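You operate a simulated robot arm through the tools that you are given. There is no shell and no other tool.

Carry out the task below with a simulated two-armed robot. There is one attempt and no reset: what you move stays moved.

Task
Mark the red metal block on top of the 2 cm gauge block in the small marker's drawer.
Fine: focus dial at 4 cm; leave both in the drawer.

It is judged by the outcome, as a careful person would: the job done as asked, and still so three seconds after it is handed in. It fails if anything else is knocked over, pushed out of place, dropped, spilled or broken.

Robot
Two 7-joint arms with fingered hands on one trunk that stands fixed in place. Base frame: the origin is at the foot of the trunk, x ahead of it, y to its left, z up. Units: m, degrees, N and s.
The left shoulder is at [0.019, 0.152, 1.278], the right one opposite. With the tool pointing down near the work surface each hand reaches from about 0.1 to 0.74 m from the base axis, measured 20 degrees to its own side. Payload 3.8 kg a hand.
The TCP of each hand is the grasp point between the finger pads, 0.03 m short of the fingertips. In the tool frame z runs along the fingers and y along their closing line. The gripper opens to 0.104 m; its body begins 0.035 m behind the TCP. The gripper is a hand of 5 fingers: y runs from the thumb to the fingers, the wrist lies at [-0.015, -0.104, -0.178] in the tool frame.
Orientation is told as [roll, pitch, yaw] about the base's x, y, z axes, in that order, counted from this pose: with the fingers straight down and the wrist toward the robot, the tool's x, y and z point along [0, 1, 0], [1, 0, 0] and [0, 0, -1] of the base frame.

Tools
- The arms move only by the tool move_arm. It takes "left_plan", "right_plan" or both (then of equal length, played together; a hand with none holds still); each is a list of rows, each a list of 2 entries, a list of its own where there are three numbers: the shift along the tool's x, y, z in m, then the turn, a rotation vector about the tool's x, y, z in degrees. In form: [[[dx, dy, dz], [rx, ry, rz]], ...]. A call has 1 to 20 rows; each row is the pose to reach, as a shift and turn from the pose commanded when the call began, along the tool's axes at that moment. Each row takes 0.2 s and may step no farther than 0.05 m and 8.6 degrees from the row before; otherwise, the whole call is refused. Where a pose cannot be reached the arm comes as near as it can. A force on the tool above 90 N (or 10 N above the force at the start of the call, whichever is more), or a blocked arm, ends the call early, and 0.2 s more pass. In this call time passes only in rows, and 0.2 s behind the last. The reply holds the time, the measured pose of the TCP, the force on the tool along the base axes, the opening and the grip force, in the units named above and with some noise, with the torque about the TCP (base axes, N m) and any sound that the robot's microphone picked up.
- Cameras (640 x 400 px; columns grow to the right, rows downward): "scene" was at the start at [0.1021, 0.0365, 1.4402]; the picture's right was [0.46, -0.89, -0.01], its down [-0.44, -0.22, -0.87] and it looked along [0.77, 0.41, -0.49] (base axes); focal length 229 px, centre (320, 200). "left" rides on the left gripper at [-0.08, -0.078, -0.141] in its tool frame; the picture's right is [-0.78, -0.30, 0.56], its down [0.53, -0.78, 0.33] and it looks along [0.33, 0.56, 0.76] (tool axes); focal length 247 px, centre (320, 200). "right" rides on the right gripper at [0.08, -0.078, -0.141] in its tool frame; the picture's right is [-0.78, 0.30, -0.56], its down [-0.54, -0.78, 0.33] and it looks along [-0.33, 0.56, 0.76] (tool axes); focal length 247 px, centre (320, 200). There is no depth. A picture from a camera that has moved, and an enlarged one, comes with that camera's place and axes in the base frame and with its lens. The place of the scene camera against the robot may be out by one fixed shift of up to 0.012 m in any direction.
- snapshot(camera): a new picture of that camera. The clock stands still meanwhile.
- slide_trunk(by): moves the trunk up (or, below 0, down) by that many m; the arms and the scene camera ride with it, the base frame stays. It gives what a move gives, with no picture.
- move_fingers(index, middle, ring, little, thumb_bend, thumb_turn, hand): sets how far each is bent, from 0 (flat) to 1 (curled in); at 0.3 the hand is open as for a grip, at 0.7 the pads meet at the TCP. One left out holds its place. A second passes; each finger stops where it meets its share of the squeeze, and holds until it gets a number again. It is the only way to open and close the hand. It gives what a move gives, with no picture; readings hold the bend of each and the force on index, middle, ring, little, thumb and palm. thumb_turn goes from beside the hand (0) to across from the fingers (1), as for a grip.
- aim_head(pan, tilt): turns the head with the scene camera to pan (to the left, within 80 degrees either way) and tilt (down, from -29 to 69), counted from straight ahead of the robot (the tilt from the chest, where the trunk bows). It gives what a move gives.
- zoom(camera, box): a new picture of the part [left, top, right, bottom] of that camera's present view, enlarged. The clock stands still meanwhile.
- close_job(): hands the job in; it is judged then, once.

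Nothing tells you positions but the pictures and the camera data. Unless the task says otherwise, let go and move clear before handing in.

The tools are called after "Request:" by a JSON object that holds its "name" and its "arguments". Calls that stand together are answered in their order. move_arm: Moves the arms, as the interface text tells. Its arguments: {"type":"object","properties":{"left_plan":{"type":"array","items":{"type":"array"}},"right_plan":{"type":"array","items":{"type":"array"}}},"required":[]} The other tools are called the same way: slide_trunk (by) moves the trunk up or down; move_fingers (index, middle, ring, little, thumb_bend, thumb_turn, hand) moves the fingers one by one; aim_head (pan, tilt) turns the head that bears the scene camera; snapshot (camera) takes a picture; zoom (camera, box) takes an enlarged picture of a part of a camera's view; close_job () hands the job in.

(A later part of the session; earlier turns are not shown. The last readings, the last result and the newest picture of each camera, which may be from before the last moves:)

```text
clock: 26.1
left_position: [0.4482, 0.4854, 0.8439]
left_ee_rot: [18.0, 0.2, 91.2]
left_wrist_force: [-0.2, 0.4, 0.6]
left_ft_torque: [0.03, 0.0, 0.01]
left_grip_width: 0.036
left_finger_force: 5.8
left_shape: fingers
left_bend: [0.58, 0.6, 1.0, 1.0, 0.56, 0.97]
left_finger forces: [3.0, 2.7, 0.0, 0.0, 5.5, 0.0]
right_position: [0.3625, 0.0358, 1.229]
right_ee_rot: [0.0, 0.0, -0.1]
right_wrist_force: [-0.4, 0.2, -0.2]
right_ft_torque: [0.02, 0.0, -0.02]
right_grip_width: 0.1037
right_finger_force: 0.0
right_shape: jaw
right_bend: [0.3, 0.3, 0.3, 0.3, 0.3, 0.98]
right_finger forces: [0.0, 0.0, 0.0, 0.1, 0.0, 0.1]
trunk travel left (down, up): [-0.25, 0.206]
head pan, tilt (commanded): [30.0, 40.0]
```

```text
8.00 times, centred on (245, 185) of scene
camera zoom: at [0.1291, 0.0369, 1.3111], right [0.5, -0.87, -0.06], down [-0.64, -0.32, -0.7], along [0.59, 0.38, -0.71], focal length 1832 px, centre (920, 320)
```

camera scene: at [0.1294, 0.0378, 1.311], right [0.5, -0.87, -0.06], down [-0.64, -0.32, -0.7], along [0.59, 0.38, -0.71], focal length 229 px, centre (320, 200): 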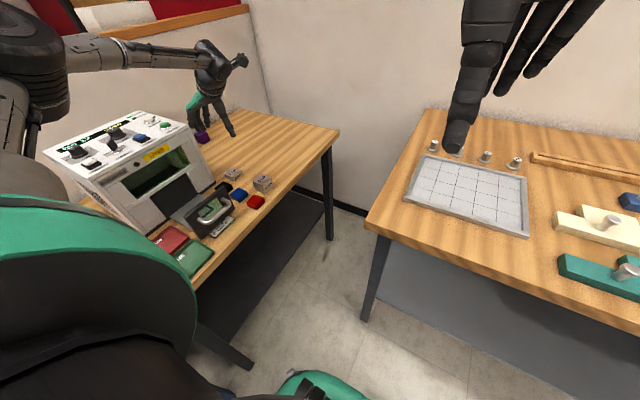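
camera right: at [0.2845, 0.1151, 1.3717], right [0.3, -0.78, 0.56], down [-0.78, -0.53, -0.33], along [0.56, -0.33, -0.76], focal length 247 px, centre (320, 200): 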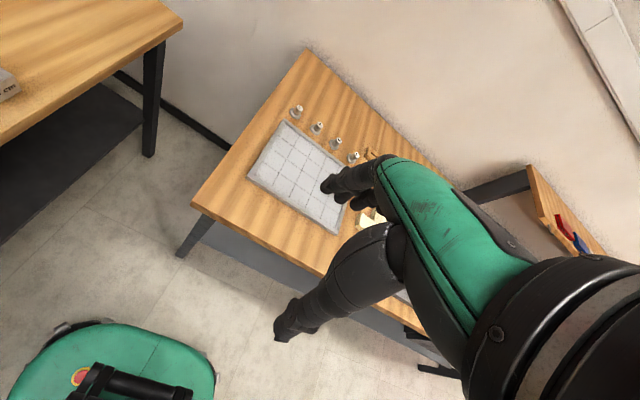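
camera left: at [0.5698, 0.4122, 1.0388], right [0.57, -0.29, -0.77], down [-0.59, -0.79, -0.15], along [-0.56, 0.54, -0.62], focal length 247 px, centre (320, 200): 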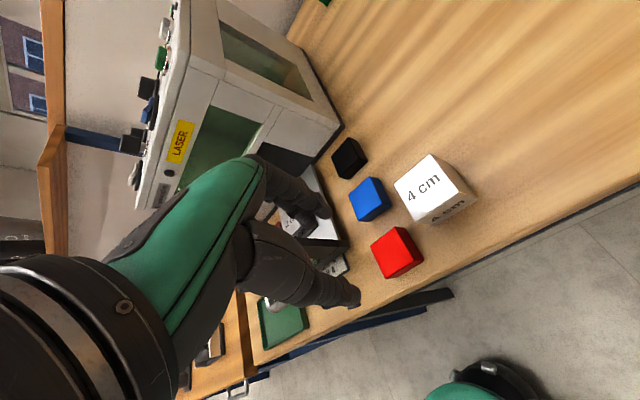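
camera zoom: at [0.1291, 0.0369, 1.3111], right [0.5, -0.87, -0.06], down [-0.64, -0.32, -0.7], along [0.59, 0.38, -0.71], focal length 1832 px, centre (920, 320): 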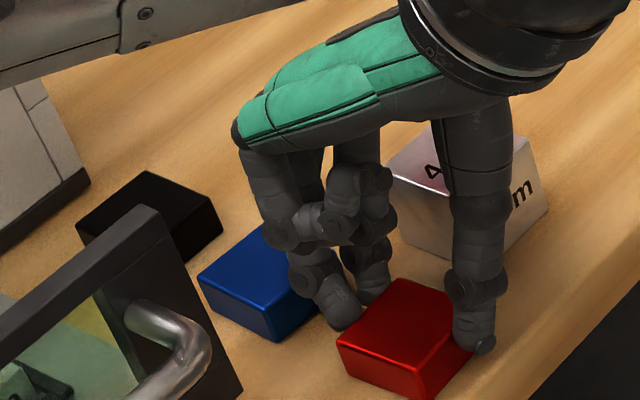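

Request:
{"name": "move_arm", "arguments": {"left_plan": [[[0.0015, 0, -0.0048], [0, 0, 0]], [[0.0046, 0, -0.0143], [0, 0, 0]], [[0.0093, 0, -0.0285], [0, 0, 0]], [[0.0155, 0, -0.0476], [0, 0, 0]]]}}

Request:
{"name": "zoom", "arguments": {"camera": "left", "box": [260, 160, 420, 320]}}

Request:
{"name": "zoom", "arguments": {"camera": "scene", "box": [210, 130, 280, 200]}}

```text
clock: 27.1
left_position: [0.4471, 0.485, 0.894]
left_ee_rot: [17.9, 0.2, 91.2]
left_wrist_force: [-0.5, 0.6, -0.1]
left_ft_torque: [0.03, -0.02, 0.03]
left_grip_width: 0.036
left_finger_force: 5.5
left_shape: fingers
left_bend: [0.58, 0.6, 1.0, 1.0, 0.56, 0.97]
left_finger forces: [3.2, 1.9, 0.0, 0.0, 5.5, 0.0]
right_position: [0.3623, 0.0347, 1.2305]
right_ee_rot: [0.0, 0.0, 0.0]
right_wrist_force: [0.3, 0.4, -0.2]
right_ft_torque: [-0.02, 0.0, 0.02]
right_grip_width: 0.1036
right_finger_force: 0.0
right_shape: jaw
right_bend: [0.3, 0.3, 0.3, 0.3, 0.3, 0.98]
right_finger forces: [0.1, 0.0, 0.0, 0.1, 0.1, 0.0]
trunk travel left (down, up): [-0.25, 0.206]
head pan, tilt (commanded): [30.0, 40.0]
```

```text
2.50 times, centred on (340, 240) of left
camera zoom: at [0.5697, 0.4115, 1.0024], right [0.57, -0.29, -0.77], down [-0.59, -0.79, -0.15], along [-0.56, 0.54, -0.62], focal length 617 px, centre (270, 100)
```

zoom: 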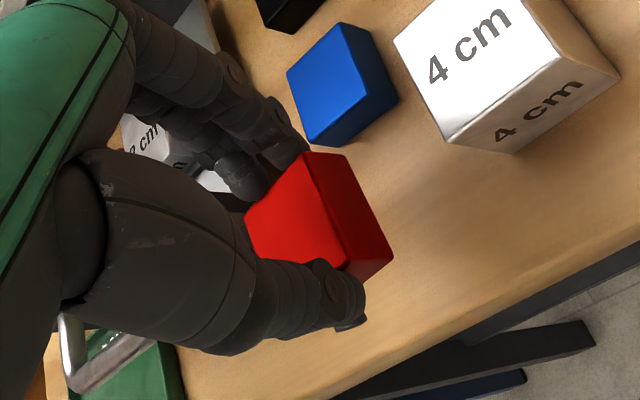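

```text
5.71 times, centred on (245, 165) of scene
camera zoom: at [0.129, 0.0368, 1.3111], right [0.5, -0.87, -0.06], down [-0.64, -0.32, -0.7], along [0.59, 0.38, -0.71], focal length 1308 px, centre (749, 400)
```

zoom: 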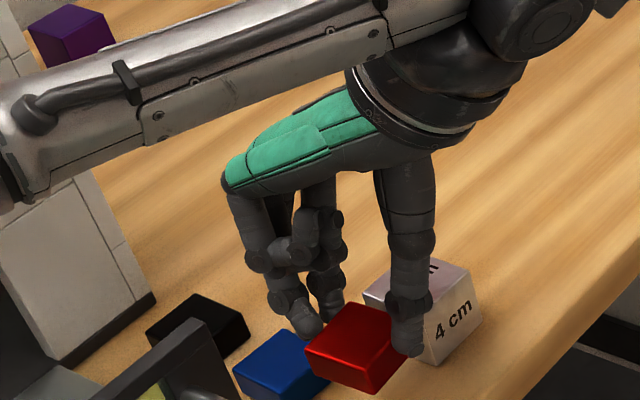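

Red block is held securely. Now I raise it over the drawer front and carry it above the gauge.

Request:
{"name": "move_arm", "arguments": {"left_plan": [[[0.0108, 0, -0.0333], [0, 0, 0]], [[0.0216, 0, -0.0666], [0, 0, 0]], [[0.0424, 0.0236, -0.0598], [0, 0, 0]], [[0.0633, 0.0471, -0.0531], [0, 0, 0]], [[0.0841, 0.0707, -0.0463], [0, 0, 0]], [[0.105, 0.0942, -0.0396], [0, 0, 0]], [[0.1175, 0.1084, -0.0355], [0, 0, 0]], [[0.1258, 0.1178, -0.0328], [0, 0, 0]]]}}

Request:
{"name": "snapshot", "arguments": {"camera": "left"}}

Request:
{"name": "zoom", "arguments": {"camera": "left", "box": [270, 160, 430, 300]}}

Request:
{"name": "zoom", "arguments": {"camera": "scene", "box": [130, 120, 250, 240]}}

```text
clock: 28.9
left_position: [0.336, 0.6019, 0.9627]
left_ee_rot: [18.1, 0.2, 91.2]
left_wrist_force: [1.0, 0.8, -1.1]
left_ft_torque: [0.01, -0.03, 0.0]
left_grip_width: 0.036
left_finger_force: 4.7
left_shape: fingers
left_bend: [0.58, 0.6, 1.0, 1.0, 0.56, 0.97]
left_finger forces: [3.3, 1.7, 0.0, 0.0, 5.2, 0.0]
right_position: [0.3625, 0.0354, 1.2309]
right_ee_rot: [0.0, -0.1, -0.1]
right_wrist_force: [0.6, 0.2, 0.5]
right_ft_torque: [-0.01, 0.03, 0.01]
right_grip_width: 0.1034
right_finger_force: 0.0
right_shape: jaw
right_bend: [0.3, 0.3, 0.3, 0.3, 0.3, 0.98]
right_finger forces: [0.1, 0.0, 0.1, 0.0, 0.0, 0.1]
trunk travel left (down, up): [-0.25, 0.206]
head pan, tilt (commanded): [30.0, 40.0]
```

```text
taken
camera left: at [0.4571, 0.5273, 1.072], right [0.57, -0.29, -0.77], down [-0.59, -0.79, -0.15], along [-0.56, 0.54, -0.62], focal length 247 px, centre (320, 200)
```

left: 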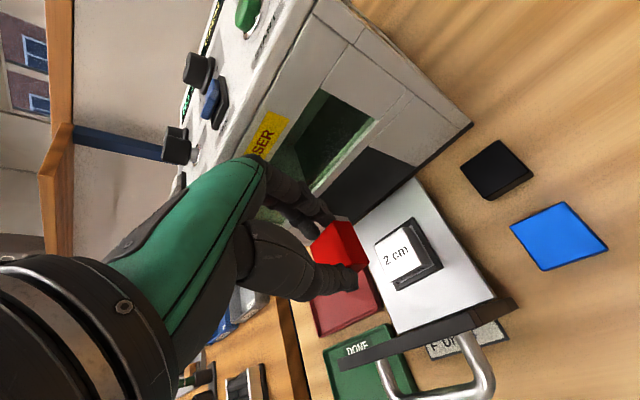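

```text
2.86 times, centred on (350, 230) of left
camera zoom: at [0.4571, 0.5273, 1.072], right [0.57, -0.29, -0.77], down [-0.59, -0.79, -0.15], along [-0.56, 0.54, -0.62], focal length 706 px, centre (234, 114)
```

zoom: 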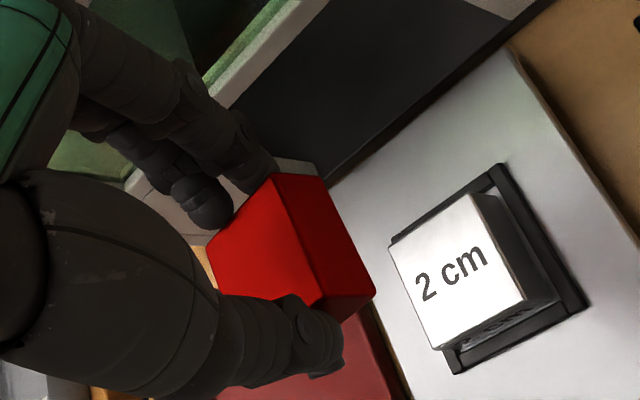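

```text
3.33 times, centred on (190, 180) of scene
camera zoom: at [0.1289, 0.037, 1.3111], right [0.5, -0.87, -0.06], down [-0.64, -0.32, -0.7], along [0.59, 0.38, -0.71], focal length 763 px, centre (753, 267)
```

zoom: 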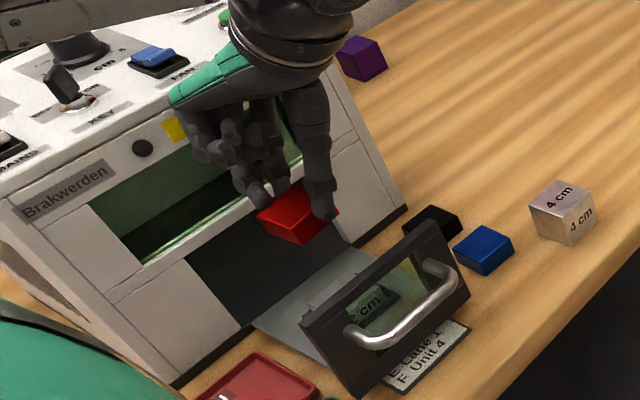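

Request:
{"name": "zoom", "arguments": {"camera": "left", "box": [305, 205, 435, 300]}}

```text
4.21 times, centred on (370, 252) of left
camera zoom: at [0.4571, 0.5273, 1.072], right [0.57, -0.29, -0.77], down [-0.59, -0.79, -0.15], along [-0.56, 0.54, -0.62], focal length 1040 px, centre (110, -21)
```

zoom: 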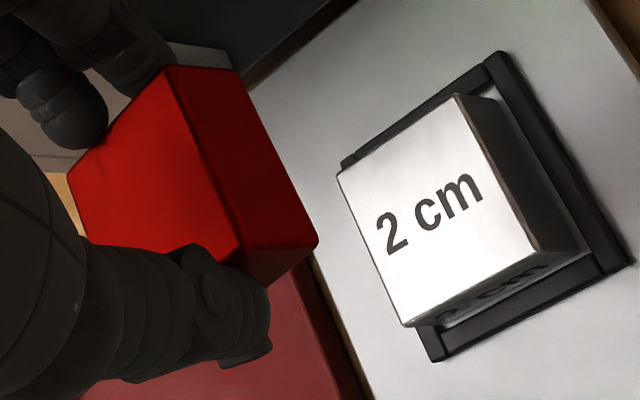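

Red is aligned over the gauge to about 1 mm. Lowering to about 1 cm above it for another check.

Request:
{"name": "move_arm", "arguments": {"left_plan": [[[-0.0077, 0, 0.0238], [0, 0, 0]], [[-0.0148, 0, 0.0457], [0, 0, 0]], [[-0.0195, 0, 0.06], [0, 0, 0]], [[-0.0216, 0, 0.0666], [0, 0, 0]]]}}

Request:
{"name": "zoom", "arguments": {"camera": "left", "box": [290, 190, 410, 280]}}

Request:
{"name": "zoom", "arguments": {"camera": "scene", "box": [160, 180, 220, 230]}}

```text
clock: 29.9
left_position: [0.3332, 0.6011, 0.8924]
left_ee_rot: [18.0, 0.2, 91.3]
left_wrist_force: [0.0, -0.3, -0.9]
left_ft_torque: [0.0, -0.01, 0.0]
left_grip_width: 0.0357
left_finger_force: 4.8
left_shape: fingers
left_bend: [0.58, 0.6, 1.0, 1.0, 0.56, 0.97]
left_finger forces: [3.3, 1.6, 0.1, 0.0, 5.3, 0.1]
right_position: [0.3622, 0.0367, 1.2304]
right_ee_rot: [0.0, 0.1, -0.1]
right_wrist_force: [-0.7, 0.2, 0.1]
right_ft_torque: [0.0, 0.01, 0.02]
right_grip_width: 0.1035
right_finger_force: 0.1
right_shape: jaw
right_bend: [0.3, 0.3, 0.3, 0.3, 0.3, 0.98]
right_finger forces: [0.0, 0.1, 0.0, 0.1, 0.0, 0.0]
trunk travel left (down, up): [-0.25, 0.206]
head pan, tilt (commanded): [30.0, 40.0]
```

```text
4.44 times, centred on (350, 235) of left
camera zoom: at [0.4571, 0.5276, 1.0012], right [0.57, -0.29, -0.77], down [-0.59, -0.79, -0.15], along [-0.56, 0.54, -0.62], focal length 1098 px, centre (187, 44)
```

zoom: 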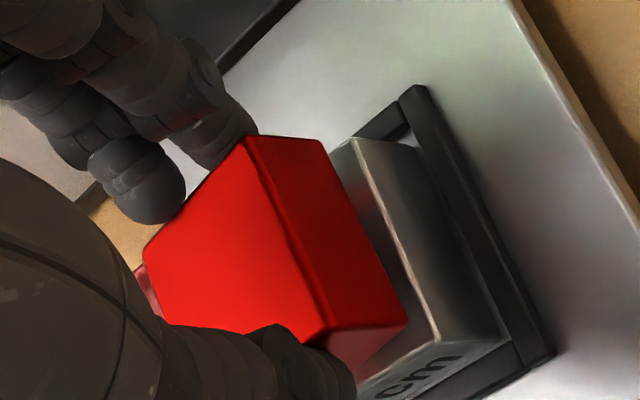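

```text
8.00 times, centred on (190, 205) of scene
camera zoom: at [0.1292, 0.0372, 1.3111], right [0.5, -0.87, -0.06], down [-0.64, -0.32, -0.7], along [0.59, 0.38, -0.71], focal length 1832 px, centre (1360, 160)
```

zoom: 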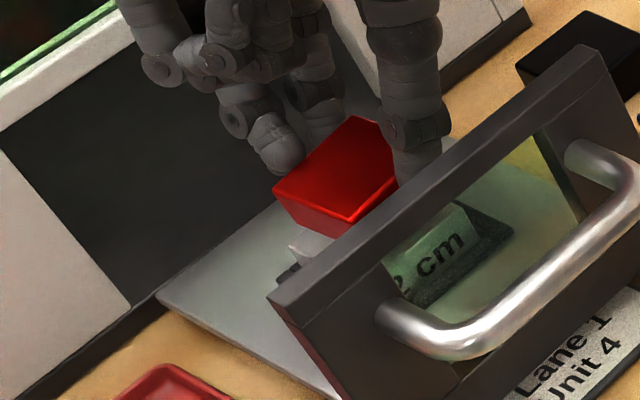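

Small correction needed: about 2.5 mm toward −x and 2° of turn. I apply that while lowering to just above the gauge.

Request:
{"name": "move_arm", "arguments": {"left_plan": [[[0.0024, 0.0006, 0.0008], [-0.6, 0, 1.9]], [[0.0012, 0.0006, 0.0046], [-0.6, 0, 1.9]], [[-0.0001, 0.0006, 0.0084], [-0.6, 0, 1.9]]]}}

Request:
{"name": "zoom", "arguments": {"camera": "left", "box": [290, 190, 410, 280]}}

Request:
{"name": "zoom", "arguments": {"camera": "scene", "box": [160, 180, 220, 230]}}

```text
clock: 30.7
left_position: [0.3328, 0.6024, 0.8835]
left_ee_rot: [18.0, 0.2, 89.3]
left_wrist_force: [-1.3, 0.1, -1.2]
left_ft_torque: [0.01, 0.0, -0.03]
left_grip_width: 0.0359
left_finger_force: 5.5
left_shape: fingers
left_bend: [0.58, 0.6, 1.0, 1.0, 0.56, 0.97]
left_finger forces: [3.2, 1.8, 0.0, 0.0, 5.3, 0.1]
right_position: [0.3624, 0.0356, 1.2295]
right_ee_rot: [0.0, 0.0, -0.1]
right_wrist_force: [-0.7, 0.1, 0.3]
right_ft_torque: [0.01, 0.0, -0.02]
right_grip_width: 0.1036
right_finger_force: 0.1
right_shape: jaw
right_bend: [0.3, 0.3, 0.3, 0.3, 0.3, 0.98]
right_finger forces: [0.0, 0.0, 0.1, 0.0, 0.0, 0.0]
trunk travel left (down, up): [-0.25, 0.206]
head pan, tilt (commanded): [30.0, 40.0]
```

```text
4.44 times, centred on (350, 235) of left
camera zoom: at [0.4523, 0.5237, 0.9933], right [0.56, -0.31, -0.77], down [-0.62, -0.77, -0.15], along [-0.55, 0.56, -0.62], focal length 1098 px, centre (187, 44)
```

zoom: 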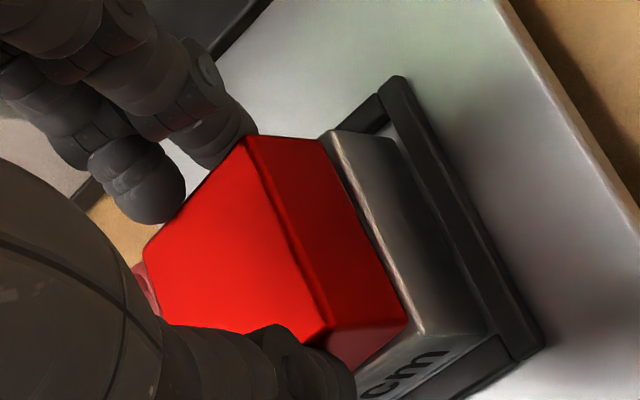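

```text
8.00 times, centred on (190, 205) of scene
camera zoom: at [0.1292, 0.0371, 1.3111], right [0.5, -0.87, -0.06], down [-0.64, -0.32, -0.7], along [0.59, 0.38, -0.71], focal length 1832 px, centre (1360, 160)
```

zoom: 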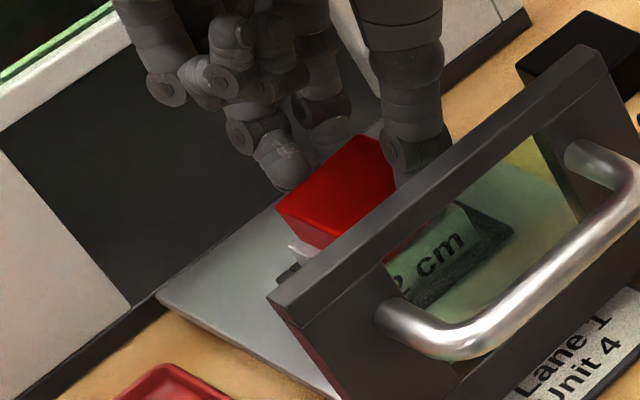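

Request:
{"name": "move_arm", "arguments": {"left_plan": [[[-0.0005, 0, 0.0014], [0, 0, 0]], [[-0.0009, 0, 0.0029], [0, 0, 0]]]}}

Request:
{"name": "zoom", "arguments": {"camera": "left", "box": [290, 190, 410, 280]}}

```text
clock: 31.3
left_position: [0.3327, 0.6008, 0.8824]
left_ee_rot: [18.0, 0.1, 89.4]
left_wrist_force: [0.2, -0.7, 3.2]
left_ft_torque: [0.02, -0.01, 0.0]
left_grip_width: 0.0357
left_finger_force: 5.9
left_shape: fingers
left_bend: [0.58, 0.6, 1.0, 1.0, 0.56, 0.97]
left_finger forces: [3.2, 3.0, 0.1, 0.0, 5.6, 0.0]
right_position: [0.3624, 0.0351, 1.2306]
right_ee_rot: [0.0, 0.0, -0.1]
right_wrist_force: [-0.1, -0.2, 0.3]
right_ft_torque: [0.0, 0.0, 0.0]
right_grip_width: 0.1034
right_finger_force: 0.1
right_shape: jaw
right_bend: [0.3, 0.3, 0.3, 0.3, 0.3, 0.98]
right_finger forces: [0.0, 0.0, 0.0, 0.1, 0.1, 0.0]
trunk travel left (down, up): [-0.25, 0.206]
head pan, tilt (commanded): [30.0, 40.0]
```

```text
4.44 times, centred on (350, 235) of left
camera zoom: at [0.4524, 0.5235, 0.9915], right [0.56, -0.31, -0.77], down [-0.62, -0.77, -0.15], along [-0.55, 0.56, -0.62], focal length 1098 px, centre (187, 44)
```

zoom: 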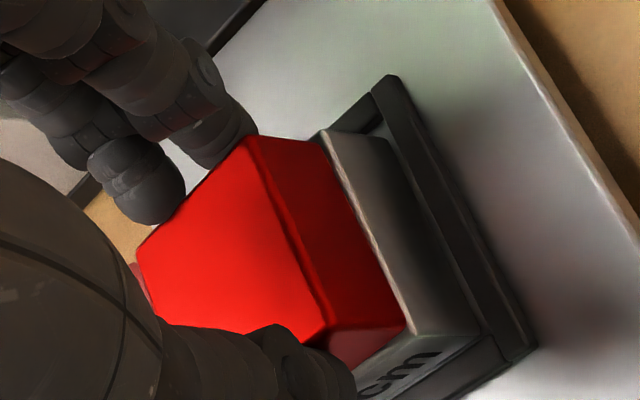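

Contact felt (≈3–4 N): red rests flat on the gauge. Releasing gently.

Request:
{"name": "move_fingers", "arguments": {"hand": "left", "index": 0.5, "middle": 0.5, "thumb_bend": 0.46}}

Request:
{"name": "zoom", "arguments": {"camera": "left", "box": [290, 190, 410, 280]}}

Request:
{"name": "zoom", "arguments": {"camera": "scene", "box": [160, 180, 220, 230]}}

```text
clock: 32.3
left_position: [0.3325, 0.6012, 0.8822]
left_ee_rot: [18.0, 0.3, 89.2]
left_wrist_force: [0.8, 0.3, 0.5]
left_ft_torque: [0.02, 0.0, -0.01]
left_grip_width: 0.0567
left_finger_force: 0.0
left_shape: fingers
left_bend: [0.5, 0.5, 1.0, 1.0, 0.46, 0.97]
left_finger forces: [0.1, 0.0, 0.1, 0.0, 0.0, 0.1]
right_position: [0.363, 0.0362, 1.2304]
right_ee_rot: [0.0, 0.0, -0.1]
right_wrist_force: [-0.1, 0.2, 0.3]
right_ft_torque: [0.0, 0.0, -0.05]
right_grip_width: 0.1037
right_finger_force: 0.1
right_shape: jaw
right_bend: [0.3, 0.3, 0.3, 0.3, 0.3, 0.98]
right_finger forces: [0.0, 0.1, 0.0, 0.1, 0.0, 0.0]
trunk travel left (down, up): [-0.25, 0.206]
head pan, tilt (commanded): [30.0, 40.0]
```

```text
4.44 times, centred on (350, 235) of left
camera zoom: at [0.4524, 0.5236, 0.9909], right [0.56, -0.31, -0.77], down [-0.62, -0.77, -0.15], along [-0.55, 0.56, -0.62], focal length 1098 px, centre (187, 44)
```

zoom: 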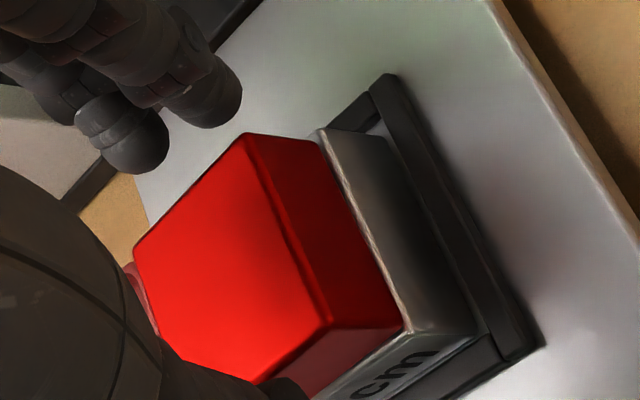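

```text
8.00 times, centred on (190, 205) of scene
camera zoom: at [0.1291, 0.0369, 1.3111], right [0.5, -0.87, -0.06], down [-0.64, -0.32, -0.7], along [0.59, 0.38, -0.71], focal length 1832 px, centre (1360, 160)
```

zoom: 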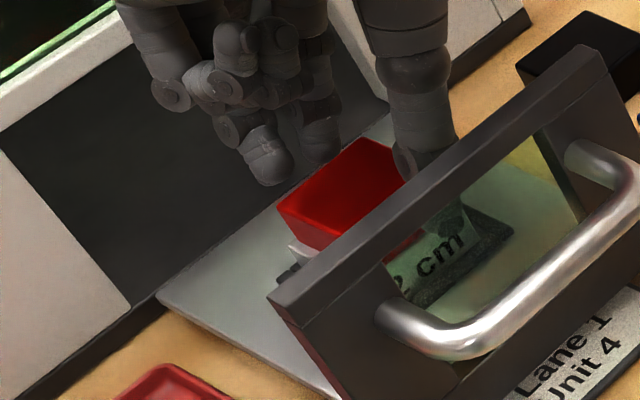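

Request:
{"name": "move_arm", "arguments": {"left_plan": [[[0.0046, 0, -0.0143], [0, 0, 0]], [[0.0124, 0, -0.038], [0, 0, 0]], [[0.0232, 0, -0.0713], [0, 0, 0]], [[0.034, 0, -0.1046], [0, 0, 0]]]}}

Request:
{"name": "snapshot", "arguments": {"camera": "left"}}

Request:
{"name": "zoom", "arguments": {"camera": "left", "box": [330, 180, 490, 300]}}

Request:
{"name": "zoom", "arguments": {"camera": "scene", "box": [60, 100, 260, 240]}}

```text
clock: 33.3
left_position: [0.3329, 0.6007, 0.9917]
left_ee_rot: [18.0, 0.1, 89.2]
left_wrist_force: [0.3, -0.3, 0.2]
left_ft_torque: [0.0, -0.01, 0.02]
left_grip_width: 0.0566
left_finger_force: 0.0
left_shape: fingers
left_bend: [0.5, 0.5, 1.0, 1.0, 0.46, 0.97]
left_finger forces: [0.0, 0.1, 0.0, 0.1, 0.1, 0.1]
right_position: [0.3619, 0.0352, 1.2303]
right_ee_rot: [0.0, 0.0, -0.2]
right_wrist_force: [0.3, -0.3, 0.0]
right_ft_torque: [0.0, 0.02, 0.03]
right_grip_width: 0.1038
right_finger_force: 0.1
right_shape: jaw
right_bend: [0.3, 0.3, 0.3, 0.3, 0.3, 0.98]
right_finger forces: [0.0, 0.0, 0.1, 0.0, 0.0, 0.0]
trunk travel left (down, up): [-0.25, 0.206]
head pan, tilt (commanded): [30.0, 40.0]
```

```text
taken
camera left: at [0.4521, 0.523, 1.1012], right [0.56, -0.31, -0.77], down [-0.62, -0.77, -0.15], along [-0.54, 0.56, -0.62], focal length 247 px, centre (320, 200)
```

left: 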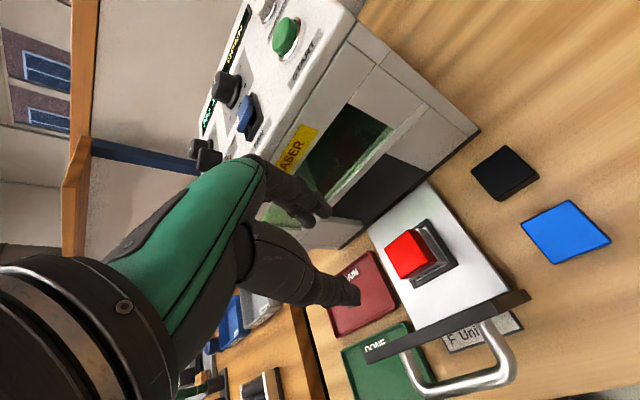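

```text
3.33 times, centred on (410, 240) of left
camera zoom: at [0.4521, 0.523, 1.1012], right [0.56, -0.31, -0.77], down [-0.62, -0.77, -0.15], along [-0.54, 0.56, -0.62], focal length 823 px, centre (20, 67)
```

zoom: 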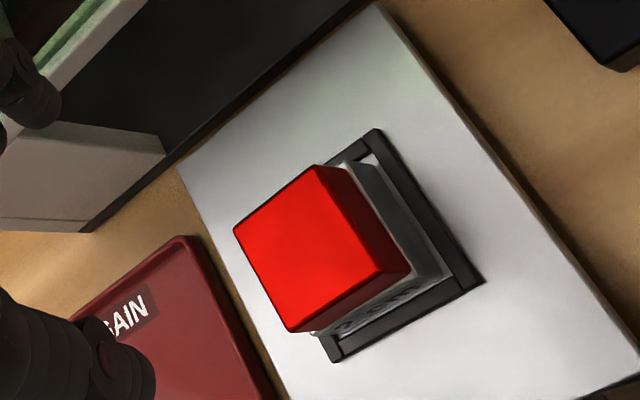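

```text
2.86 times, centred on (160, 170) of scene
camera zoom: at [0.1287, 0.0365, 1.3112], right [0.5, -0.87, -0.06], down [-0.64, -0.32, -0.7], along [0.59, 0.38, -0.71], focal length 654 px, centre (777, 286)
```

zoom: 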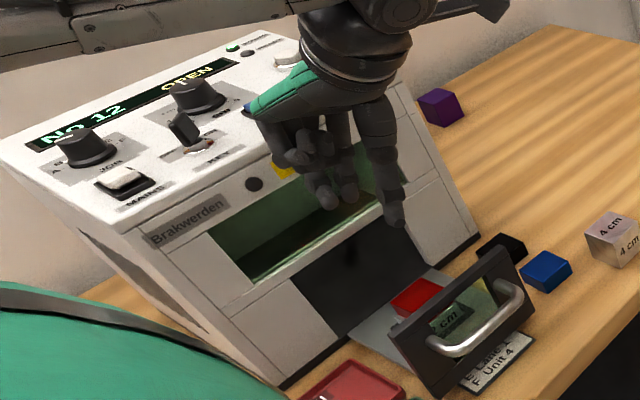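

The red block sits squarely on the gauge in the frame. Now I examine the handle to plan closing the drawer smoothly.

Request:
{"name": "zoom", "arguments": {"camera": "left", "box": [350, 270, 540, 400]}}

Request:
{"name": "zoom", "arguments": {"camera": "scene", "box": [180, 180, 260, 250]}}

```text
3.08 times, centred on (445, 335) of left
camera zoom: at [0.4521, 0.523, 1.1012], right [0.56, -0.31, -0.77], down [-0.62, -0.77, -0.15], along [-0.54, 0.56, -0.62], focal length 760 px, centre (-65, -215)
```

zoom: 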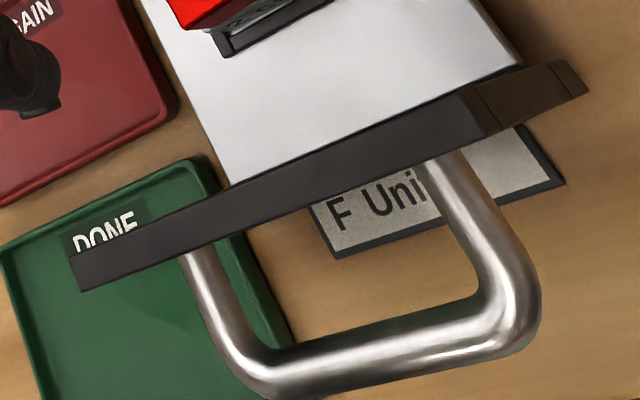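

```text
5.71 times, centred on (220, 215) of scene
camera zoom: at [0.1287, 0.0365, 1.3112], right [0.5, -0.87, -0.06], down [-0.64, -0.32, -0.7], along [0.59, 0.38, -0.71], focal length 1308 px, centre (891, 114)
```

zoom: 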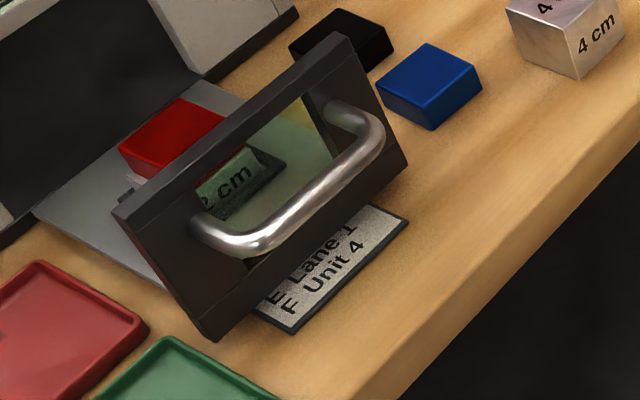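

Handle bar is near y≈0.488, z≈0.875, spanning x≈0.27–0.37. I'll back the hand off in front of the drawer, close the fingers into a firm flat shape and push the bar slowly inward.

Request:
{"name": "move_arm", "arguments": {"left_plan": [[[-0.0018, -0.036, -0.0027], [0, -4, 0]], [[-0.0035, -0.072, -0.0054], [0, -8, 0]], [[-0.0053, -0.108, -0.008], [0, -12, 0]], [[-0.007, -0.144, -0.0107], [0, -16, 0]], [[-0.0088, -0.18, -0.0134], [0, -18, 0]]]}}

Request:
{"name": "move_fingers", "arguments": {"hand": "left", "index": 0.7, "middle": 0.7, "ring": 0.7, "little": 0.7, "thumb_bend": 0.7}}

Request:
{"name": "snapshot", "arguments": {"camera": "left"}}

Request:
{"name": "zoom", "arguments": {"camera": "scene", "box": [120, 80, 280, 260]}}

```text
clock: 34.5
left_position: [0.3435, 0.4212, 1.0027]
left_ee_rot: [0.0, 0.2, 89.3]
left_wrist_force: [-0.6, -0.2, 0.1]
left_ft_torque: [-0.01, 0.0, -0.01]
left_grip_width: 0.057
left_finger_force: 0.0
left_shape: fingers
left_bend: [0.5, 0.5, 1.0, 1.0, 0.46, 0.97]
left_finger forces: [0.1, 0.1, 0.0, 0.0, 0.0, 0.0]
right_position: [0.3631, 0.035, 1.2299]
right_ee_rot: [0.0, 0.1, -0.1]
right_wrist_force: [0.0, -0.5, 0.1]
right_ft_torque: [-0.02, 0.0, 0.0]
right_grip_width: 0.1037
right_finger_force: 0.0
right_shape: jaw
right_bend: [0.3, 0.3, 0.3, 0.3, 0.3, 0.98]
right_finger forces: [0.0, 0.0, 0.1, 0.0, 0.1, 0.0]
trunk travel left (down, up): [-0.25, 0.206]
head pan, tilt (commanded): [30.0, 40.0]
```

```text
clock: 35.5
left_position: [0.3421, 0.4231, 1.0022]
left_ee_rot: [0.0, 0.1, 89.2]
left_wrist_force: [-1.4, 0.4, 0.7]
left_ft_torque: [0.0, 0.03, 0.02]
left_grip_width: 0.0015
left_finger_force: 0.0
left_shape: fingers
left_bend: [0.7, 0.7, 0.7, 0.7, 0.7, 0.97]
left_finger forces: [0.1, 0.0, 0.1, 0.0, 0.1, 0.0]
right_position: [0.3623, 0.0363, 1.2303]
right_ee_rot: [0.0, 0.0, -0.2]
right_wrist_force: [0.0, -0.8, 0.3]
right_ft_torque: [-0.02, -0.02, 0.01]
right_grip_width: 0.1035
right_finger_force: 0.1
right_shape: jaw
right_bend: [0.3, 0.3, 0.3, 0.3, 0.3, 0.98]
right_finger forces: [0.0, 0.0, 0.0, 0.0, 0.1, 0.0]
trunk travel left (down, up): [-0.25, 0.206]
head pan, tilt (commanded): [30.0, 40.0]
```

```text
taken
camera left: at [0.4225, 0.3456, 1.1434], right [0.77, -0.31, -0.56], down [-0.54, -0.77, -0.33], along [-0.33, 0.56, -0.76], focal length 247 px, centre (320, 200)
```

left: 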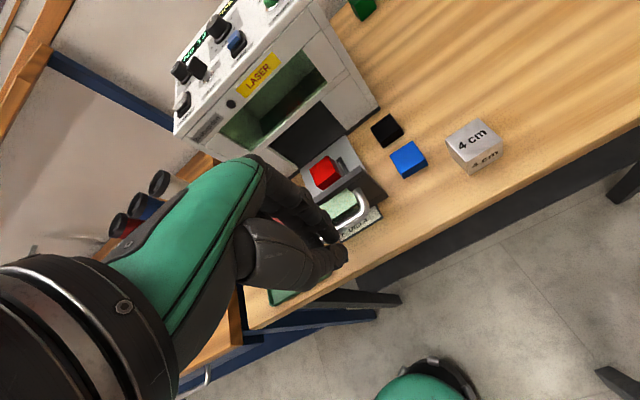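

```text
2.22 times, centred on (200, 170) of scene
camera zoom: at [0.129, 0.0369, 1.3111], right [0.5, -0.87, -0.06], down [-0.64, -0.32, -0.7], along [0.59, 0.38, -0.71], focal length 509 px, centre (587, 267)
```

zoom: 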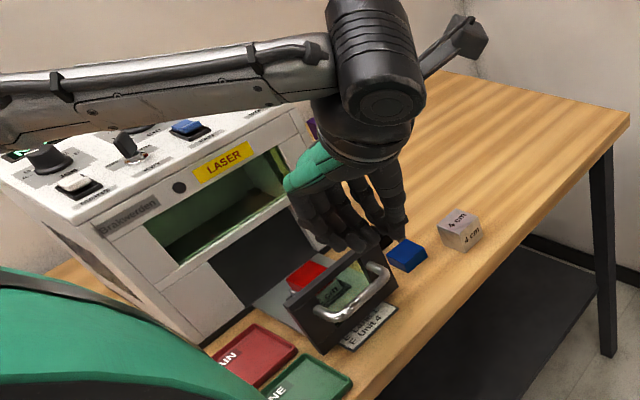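

Request:
{"name": "move_arm", "arguments": {"left_plan": [[[0, 0, 0.04], [0, 0, 0]], [[0, 0, 0.08], [0, 0, 0]], [[0, 0, 0.11], [0, 0, 0]], [[0, 0, 0.13], [0, 0, 0]]]}}

Request:
{"name": "snapshot", "arguments": {"camera": "left"}}

Request:
{"name": "zoom", "arguments": {"camera": "scene", "box": [150, 130, 270, 260]}}

```text
clock: 36.5
left_position: [0.3423, 0.421, 0.8729]
left_ee_rot: [0.0, 0.2, 89.2]
left_wrist_force: [0.5, 1.1, -0.6]
left_ft_torque: [-0.01, 0.02, -0.01]
left_grip_width: 0.0011
left_finger_force: 0.0
left_shape: fingers
left_bend: [0.7, 0.7, 0.7, 0.7, 0.7, 0.97]
left_finger forces: [0.0, 0.0, 0.1, 0.0, 0.0, 0.0]
right_position: [0.3627, 0.035, 1.2301]
right_ee_rot: [0.0, 0.0, -0.1]
right_wrist_force: [0.0, -0.3, 0.0]
right_ft_torque: [0.01, 0.0, -0.01]
right_grip_width: 0.1035
right_finger_force: 0.0
right_shape: jaw
right_bend: [0.3, 0.3, 0.3, 0.3, 0.3, 0.98]
right_finger forces: [0.0, 0.0, 0.0, 0.0, 0.1, 0.0]
trunk travel left (down, up): [-0.25, 0.206]
head pan, tilt (commanded): [30.0, 40.0]
```

```text
taken
camera left: at [0.4226, 0.3444, 1.0135], right [0.77, -0.31, -0.56], down [-0.54, -0.77, -0.33], along [-0.33, 0.56, -0.76], focal length 247 px, centre (320, 200)
```

left: 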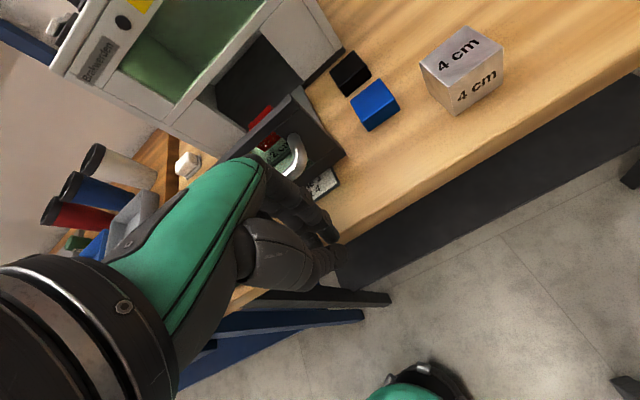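

```text
3.08 times, centred on (210, 195) of scene
camera zoom: at [0.1292, 0.0371, 1.3111], right [0.5, -0.87, -0.06], down [-0.64, -0.32, -0.7], along [0.59, 0.38, -0.71], focal length 704 px, centre (658, 215)
```

zoom: 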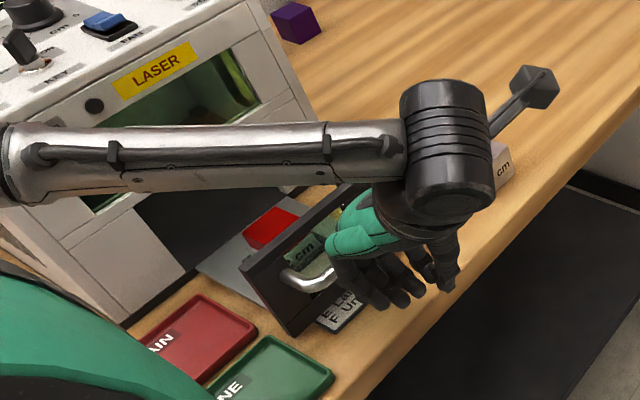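

Request:
{"name": "move_arm", "arguments": {"left_plan": [[[0, 0.012, 0], [0, 0, 0]], [[0, 0.024, 0], [0, 0, 0]], [[0, 0.032, 0], [0, 0, 0]], [[0, 0.038, 0], [0, 0, 0]], [[0, 0.044, 0], [0, 0, 0]], [[0, 0.05, 0], [0, 0, 0]], [[0, 0.056, 0], [0, 0, 0]], [[0, 0.062, 0], [0, 0, 0]]]}}

Request:
{"name": "snapshot", "arguments": {"camera": "left"}}

Request:
{"name": "zoom", "arguments": {"camera": "scene", "box": [150, 130, 270, 260]}}

```text
clock: 38.3
left_position: [0.3427, 0.4831, 0.8723]
left_ee_rot: [0.1, 0.2, 89.3]
left_wrist_force: [0.6, -1.0, 1.2]
left_ft_torque: [0.06, 0.01, 0.01]
left_grip_width: 0.0015
left_finger_force: 0.5
left_shape: fingers
left_bend: [0.7, 0.7, 0.7, 0.7, 0.7, 0.97]
left_finger forces: [0.1, 1.6, 0.0, 0.0, 0.0, 0.0]
right_position: [0.3629, 0.0363, 1.2303]
right_ee_rot: [0.0, 0.0, -0.1]
right_wrist_force: [-1.0, -0.5, -0.2]
right_ft_torque: [0.0, 0.01, 0.01]
right_grip_width: 0.1034
right_finger_force: 0.1
right_shape: jaw
right_bend: [0.3, 0.3, 0.3, 0.3, 0.3, 0.98]
right_finger forces: [0.1, 0.0, 0.1, 0.0, 0.0, 0.0]
trunk travel left (down, up): [-0.25, 0.206]
head pan, tilt (commanded): [30.0, 40.0]
```

```text
taken
camera left: at [0.4234, 0.4061, 1.013], right [0.77, -0.31, -0.56], down [-0.55, -0.77, -0.33], along [-0.33, 0.56, -0.76], focal length 247 px, centre (320, 200)
```

left: 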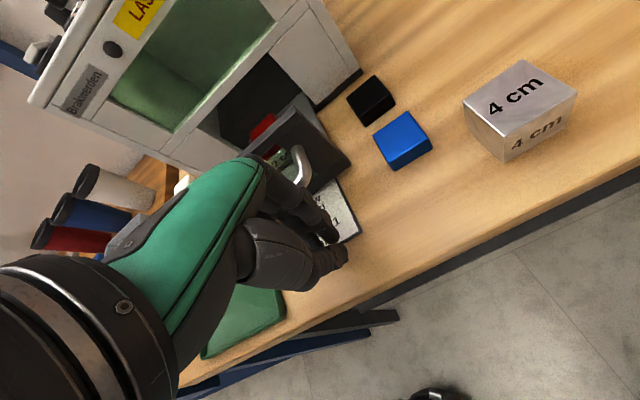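

```text
3.08 times, centred on (210, 195) of scene
camera zoom: at [0.1289, 0.0367, 1.3111], right [0.5, -0.87, -0.06], down [-0.64, -0.32, -0.7], along [0.59, 0.38, -0.71], focal length 704 px, centre (658, 215)
```

zoom: 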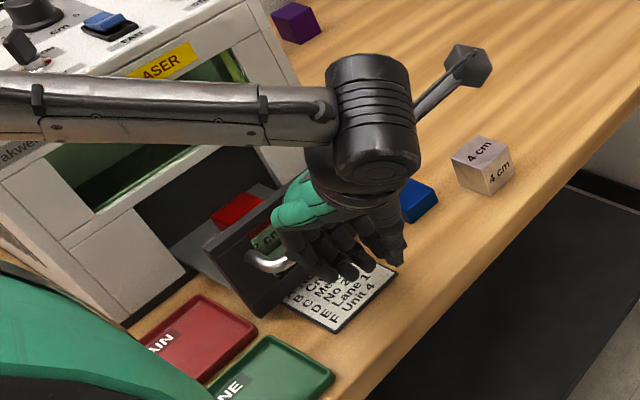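

The drawer is sliding in smoothly with low force. Continuing slowly.

Request:
{"name": "move_arm", "arguments": {"left_plan": [[[0, 0.007, 0], [0, 0, 0]], [[0, 0.014, 0], [0, 0, 0]], [[0, 0.021, 0], [0, 0, 0]], [[0, 0.028, 0], [0, 0, 0]], [[0, 0.035, 0], [0, 0, 0]], [[0, 0.042, 0], [0, 0, 0]], [[0, 0.049, 0], [0, 0, 0]], [[0, 0.056, 0], [0, 0, 0]], [[0, 0.063, 0], [0, 0, 0]], [[0, 0.07, 0], [0, 0, 0]]]}}

Request:
{"name": "snapshot", "arguments": {"camera": "left"}}

Request:
{"name": "zoom", "arguments": {"camera": "scene", "box": [100, 110, 250, 250]}}

```text
clock: 40.5
left_position: [0.3457, 0.5534, 0.8708]
left_ee_rot: [-0.1, 0.3, 89.2]
left_wrist_force: [-0.2, -0.7, 2.0]
left_ft_torque: [0.08, -0.01, 0.0]
left_grip_width: 0.0014
left_finger_force: 0.9
left_shape: fingers
left_bend: [0.7, 0.7, 0.7, 0.7, 0.7, 0.97]
left_finger forces: [0.0, 1.7, 0.0, 0.1, 0.0, 0.0]
right_position: [0.3628, 0.0357, 1.2306]
right_ee_rot: [0.0, 0.0, -0.1]
right_wrist_force: [-0.5, 0.9, 0.1]
right_ft_torque: [-0.02, -0.01, -0.01]
right_grip_width: 0.1037
right_finger_force: 0.0
right_shape: jaw
right_bend: [0.3, 0.3, 0.3, 0.3, 0.3, 0.98]
right_finger forces: [0.0, 0.0, 0.0, 0.0, 0.0, 0.0]
trunk travel left (down, up): [-0.25, 0.206]
head pan, tilt (commanded): [30.0, 40.0]
```

```text
taken
camera left: at [0.4244, 0.4759, 1.0129], right [0.77, -0.31, -0.55], down [-0.54, -0.77, -0.33], along [-0.33, 0.56, -0.76], focal length 247 px, centre (320, 200)
```

left: 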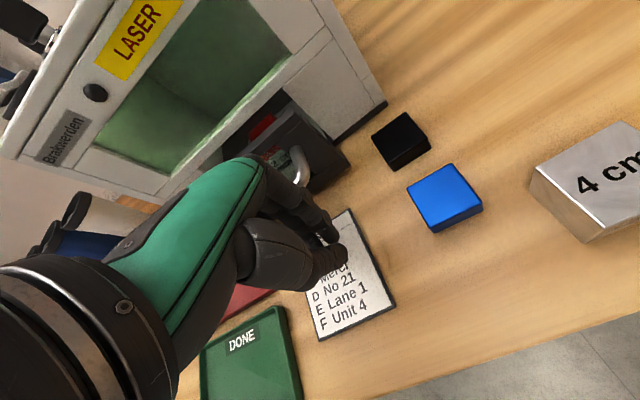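

```text
2.86 times, centred on (175, 180) of scene
camera zoom: at [0.1288, 0.0367, 1.3111], right [0.5, -0.87, -0.06], down [-0.64, -0.32, -0.7], along [0.59, 0.38, -0.71], focal length 654 px, centre (734, 257)
```

zoom: 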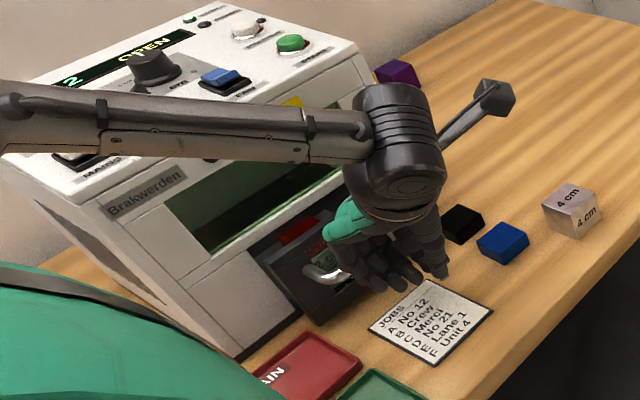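

The card reads A No 12, B Crew, C Merci, D No 21, E Lane 1, F Unit 4; no job is named in the task, so the job dial stays as set. I keep pushing the drawer to its stop.

Request:
{"name": "move_arm", "arguments": {"left_plan": [[[0, 0.007, 0], [0, 0, 0]], [[0, 0.014, 0], [0, 0, 0]], [[0, 0.021, 0], [0, 0, 0]], [[0, 0.028, 0], [0, 0, 0]], [[0, 0.034, 0], [0, 0, 0]], [[0, 0.039, 0], [0, 0, 0]], [[0, 0.043, 0], [0, 0, 0]], [[0, 0.046, 0], [0, 0, 0]], [[0, 0.049, 0], [0, 0, 0]]]}}

Request:
{"name": "snapshot", "arguments": {"camera": "left"}}

Request:
{"name": "zoom", "arguments": {"camera": "scene", "box": [80, 100, 250, 250]}}

```text
clock: 42.5
left_position: [0.3457, 0.5973, 0.8729]
left_ee_rot: [0.0, 0.1, 89.2]
left_wrist_force: [-1.9, -20.0, 9.9]
left_ft_torque: [0.43, 0.16, 0.35]
left_grip_width: 0.0015
left_finger_force: 10.9
left_shape: fingers
left_bend: [0.7, 0.7, 0.7, 0.7, 0.7, 0.97]
left_finger forces: [0.1, 14.6, 6.3, 0.0, 0.1, 0.0]
right_position: [0.3616, 0.0312, 1.2312]
right_ee_rot: [0.2, 0.0, -0.1]
right_wrist_force: [-0.4, 0.8, -0.3]
right_ft_torque: [0.0, 0.01, 0.01]
right_grip_width: 0.1037
right_finger_force: 0.0
right_shape: jaw
right_bend: [0.3, 0.3, 0.3, 0.3, 0.3, 0.98]
right_finger forces: [0.0, 0.1, 0.0, 0.0, 0.0, 0.1]
trunk travel left (down, up): [-0.25, 0.206]
head pan, tilt (commanded): [30.0, 40.0]
```

```text
taken
camera left: at [0.4251, 0.5203, 1.0151], right [0.77, -0.31, -0.55], down [-0.55, -0.77, -0.33], along [-0.32, 0.56, -0.76], focal length 247 px, centre (320, 200)
```

left: 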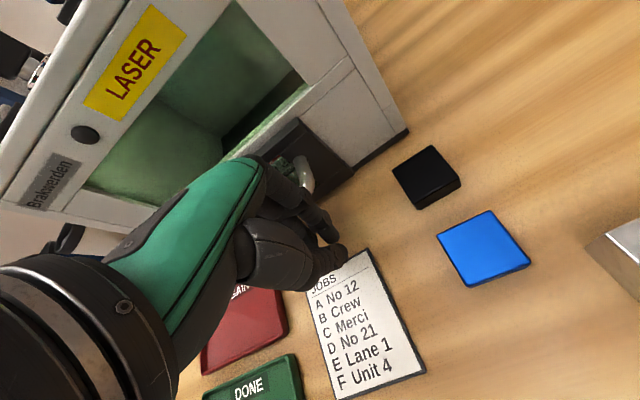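

```text
2.67 times, centred on (165, 175) of scene
camera zoom: at [0.1281, 0.0319, 1.3114], right [0.5, -0.87, -0.06], down [-0.64, -0.32, -0.7], along [0.59, 0.39, -0.71], focal length 610 px, centre (733, 267)
```

zoom: 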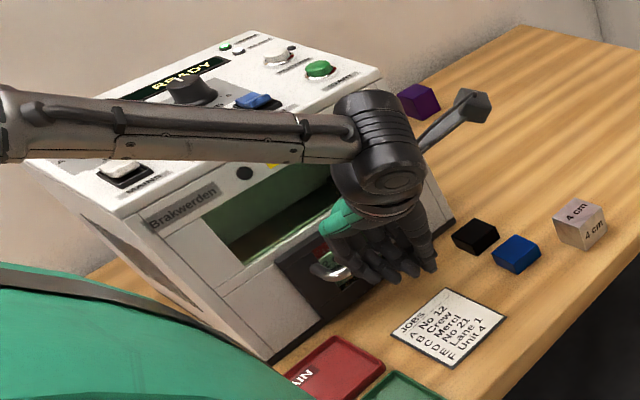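

The drawer is home and the display has changed to READY. I back the hand off gently from the handle.

Request:
{"name": "move_arm", "arguments": {"left_plan": [[[0, -0.012, 0], [0, 0, 0]], [[0, -0.03, 0], [0, 0, 0]], [[0, -0.06, -0.01], [0, 0, 0]], [[0, -0.09, -0.03], [0, 0, 0]], [[0, -0.11, -0.06], [0, 0, 0]], [[0, -0.12, -0.1], [0, 0, 0]], [[0, -0.12, -0.15], [0, 0, 0]], [[0, -0.12, -0.2], [0, 0, 0]], [[0, -0.12, -0.25], [0, 0, 0]]]}}

Request:
{"name": "snapshot", "arguments": {"camera": "scene"}}

Request:
{"name": "snapshot", "arguments": {"camera": "left"}}

Request:
{"name": "zoom", "arguments": {"camera": "scene", "box": [40, 90, 250, 250]}}

```text
clock: 44.5
left_position: [0.3433, 0.4834, 1.1229]
left_ee_rot: [-0.1, 0.3, 89.2]
left_wrist_force: [0.9, -0.2, 0.4]
left_ft_torque: [-0.01, 0.0, 0.0]
left_grip_width: 0.0011
left_finger_force: 0.1
left_shape: fingers
left_bend: [0.7, 0.7, 0.7, 0.7, 0.7, 0.97]
left_finger forces: [0.0, 0.0, 0.0, 0.0, 0.0, 0.0]
right_position: [0.3636, 0.0347, 1.2299]
right_ee_rot: [0.0, 0.0, -0.1]
right_wrist_force: [-1.0, -0.3, 0.2]
right_ft_torque: [-0.01, -0.02, -0.01]
right_grip_width: 0.1036
right_finger_force: 0.0
right_shape: jaw
right_bend: [0.3, 0.3, 0.3, 0.3, 0.3, 0.98]
right_finger forces: [0.0, 0.0, 0.1, 0.1, 0.0, 0.0]
trunk travel left (down, up): [-0.25, 0.206]
head pan, tilt (commanded): [30.0, 40.0]
```

```text
taken
camera scene: at [0.1289, 0.0366, 1.3111], right [0.5, -0.87, -0.06], down [-0.64, -0.32, -0.7], along [0.59, 0.38, -0.71], focal length 229 px, centre (320, 200)
```

scene: 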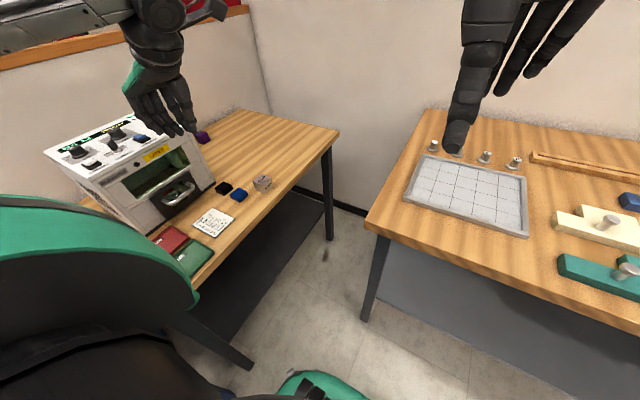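

```text
taken
camera left: at [0.4237, 0.4063, 1.264], right [0.77, -0.31, -0.56], down [-0.55, -0.77, -0.33], along [-0.33, 0.56, -0.76], focal length 247 px, centre (320, 200)
```

left: 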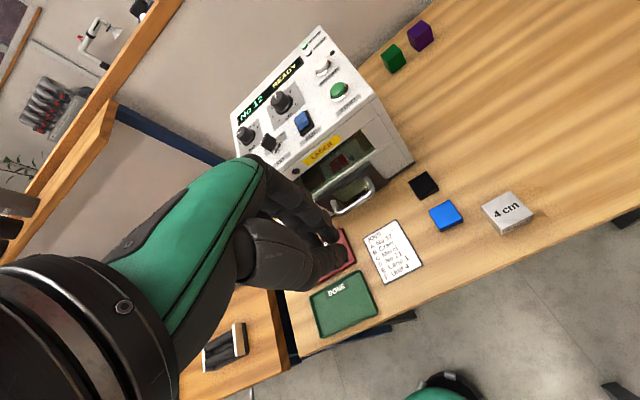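

```text
2.50 times, centred on (145, 170) of scene
camera zoom: at [0.1289, 0.0366, 1.3111], right [0.5, -0.87, -0.06], down [-0.64, -0.32, -0.7], along [0.59, 0.38, -0.71], focal length 572 px, centre (758, 275)
```

zoom: 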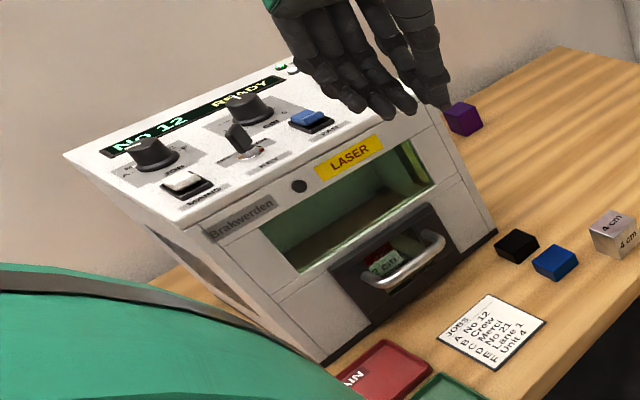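

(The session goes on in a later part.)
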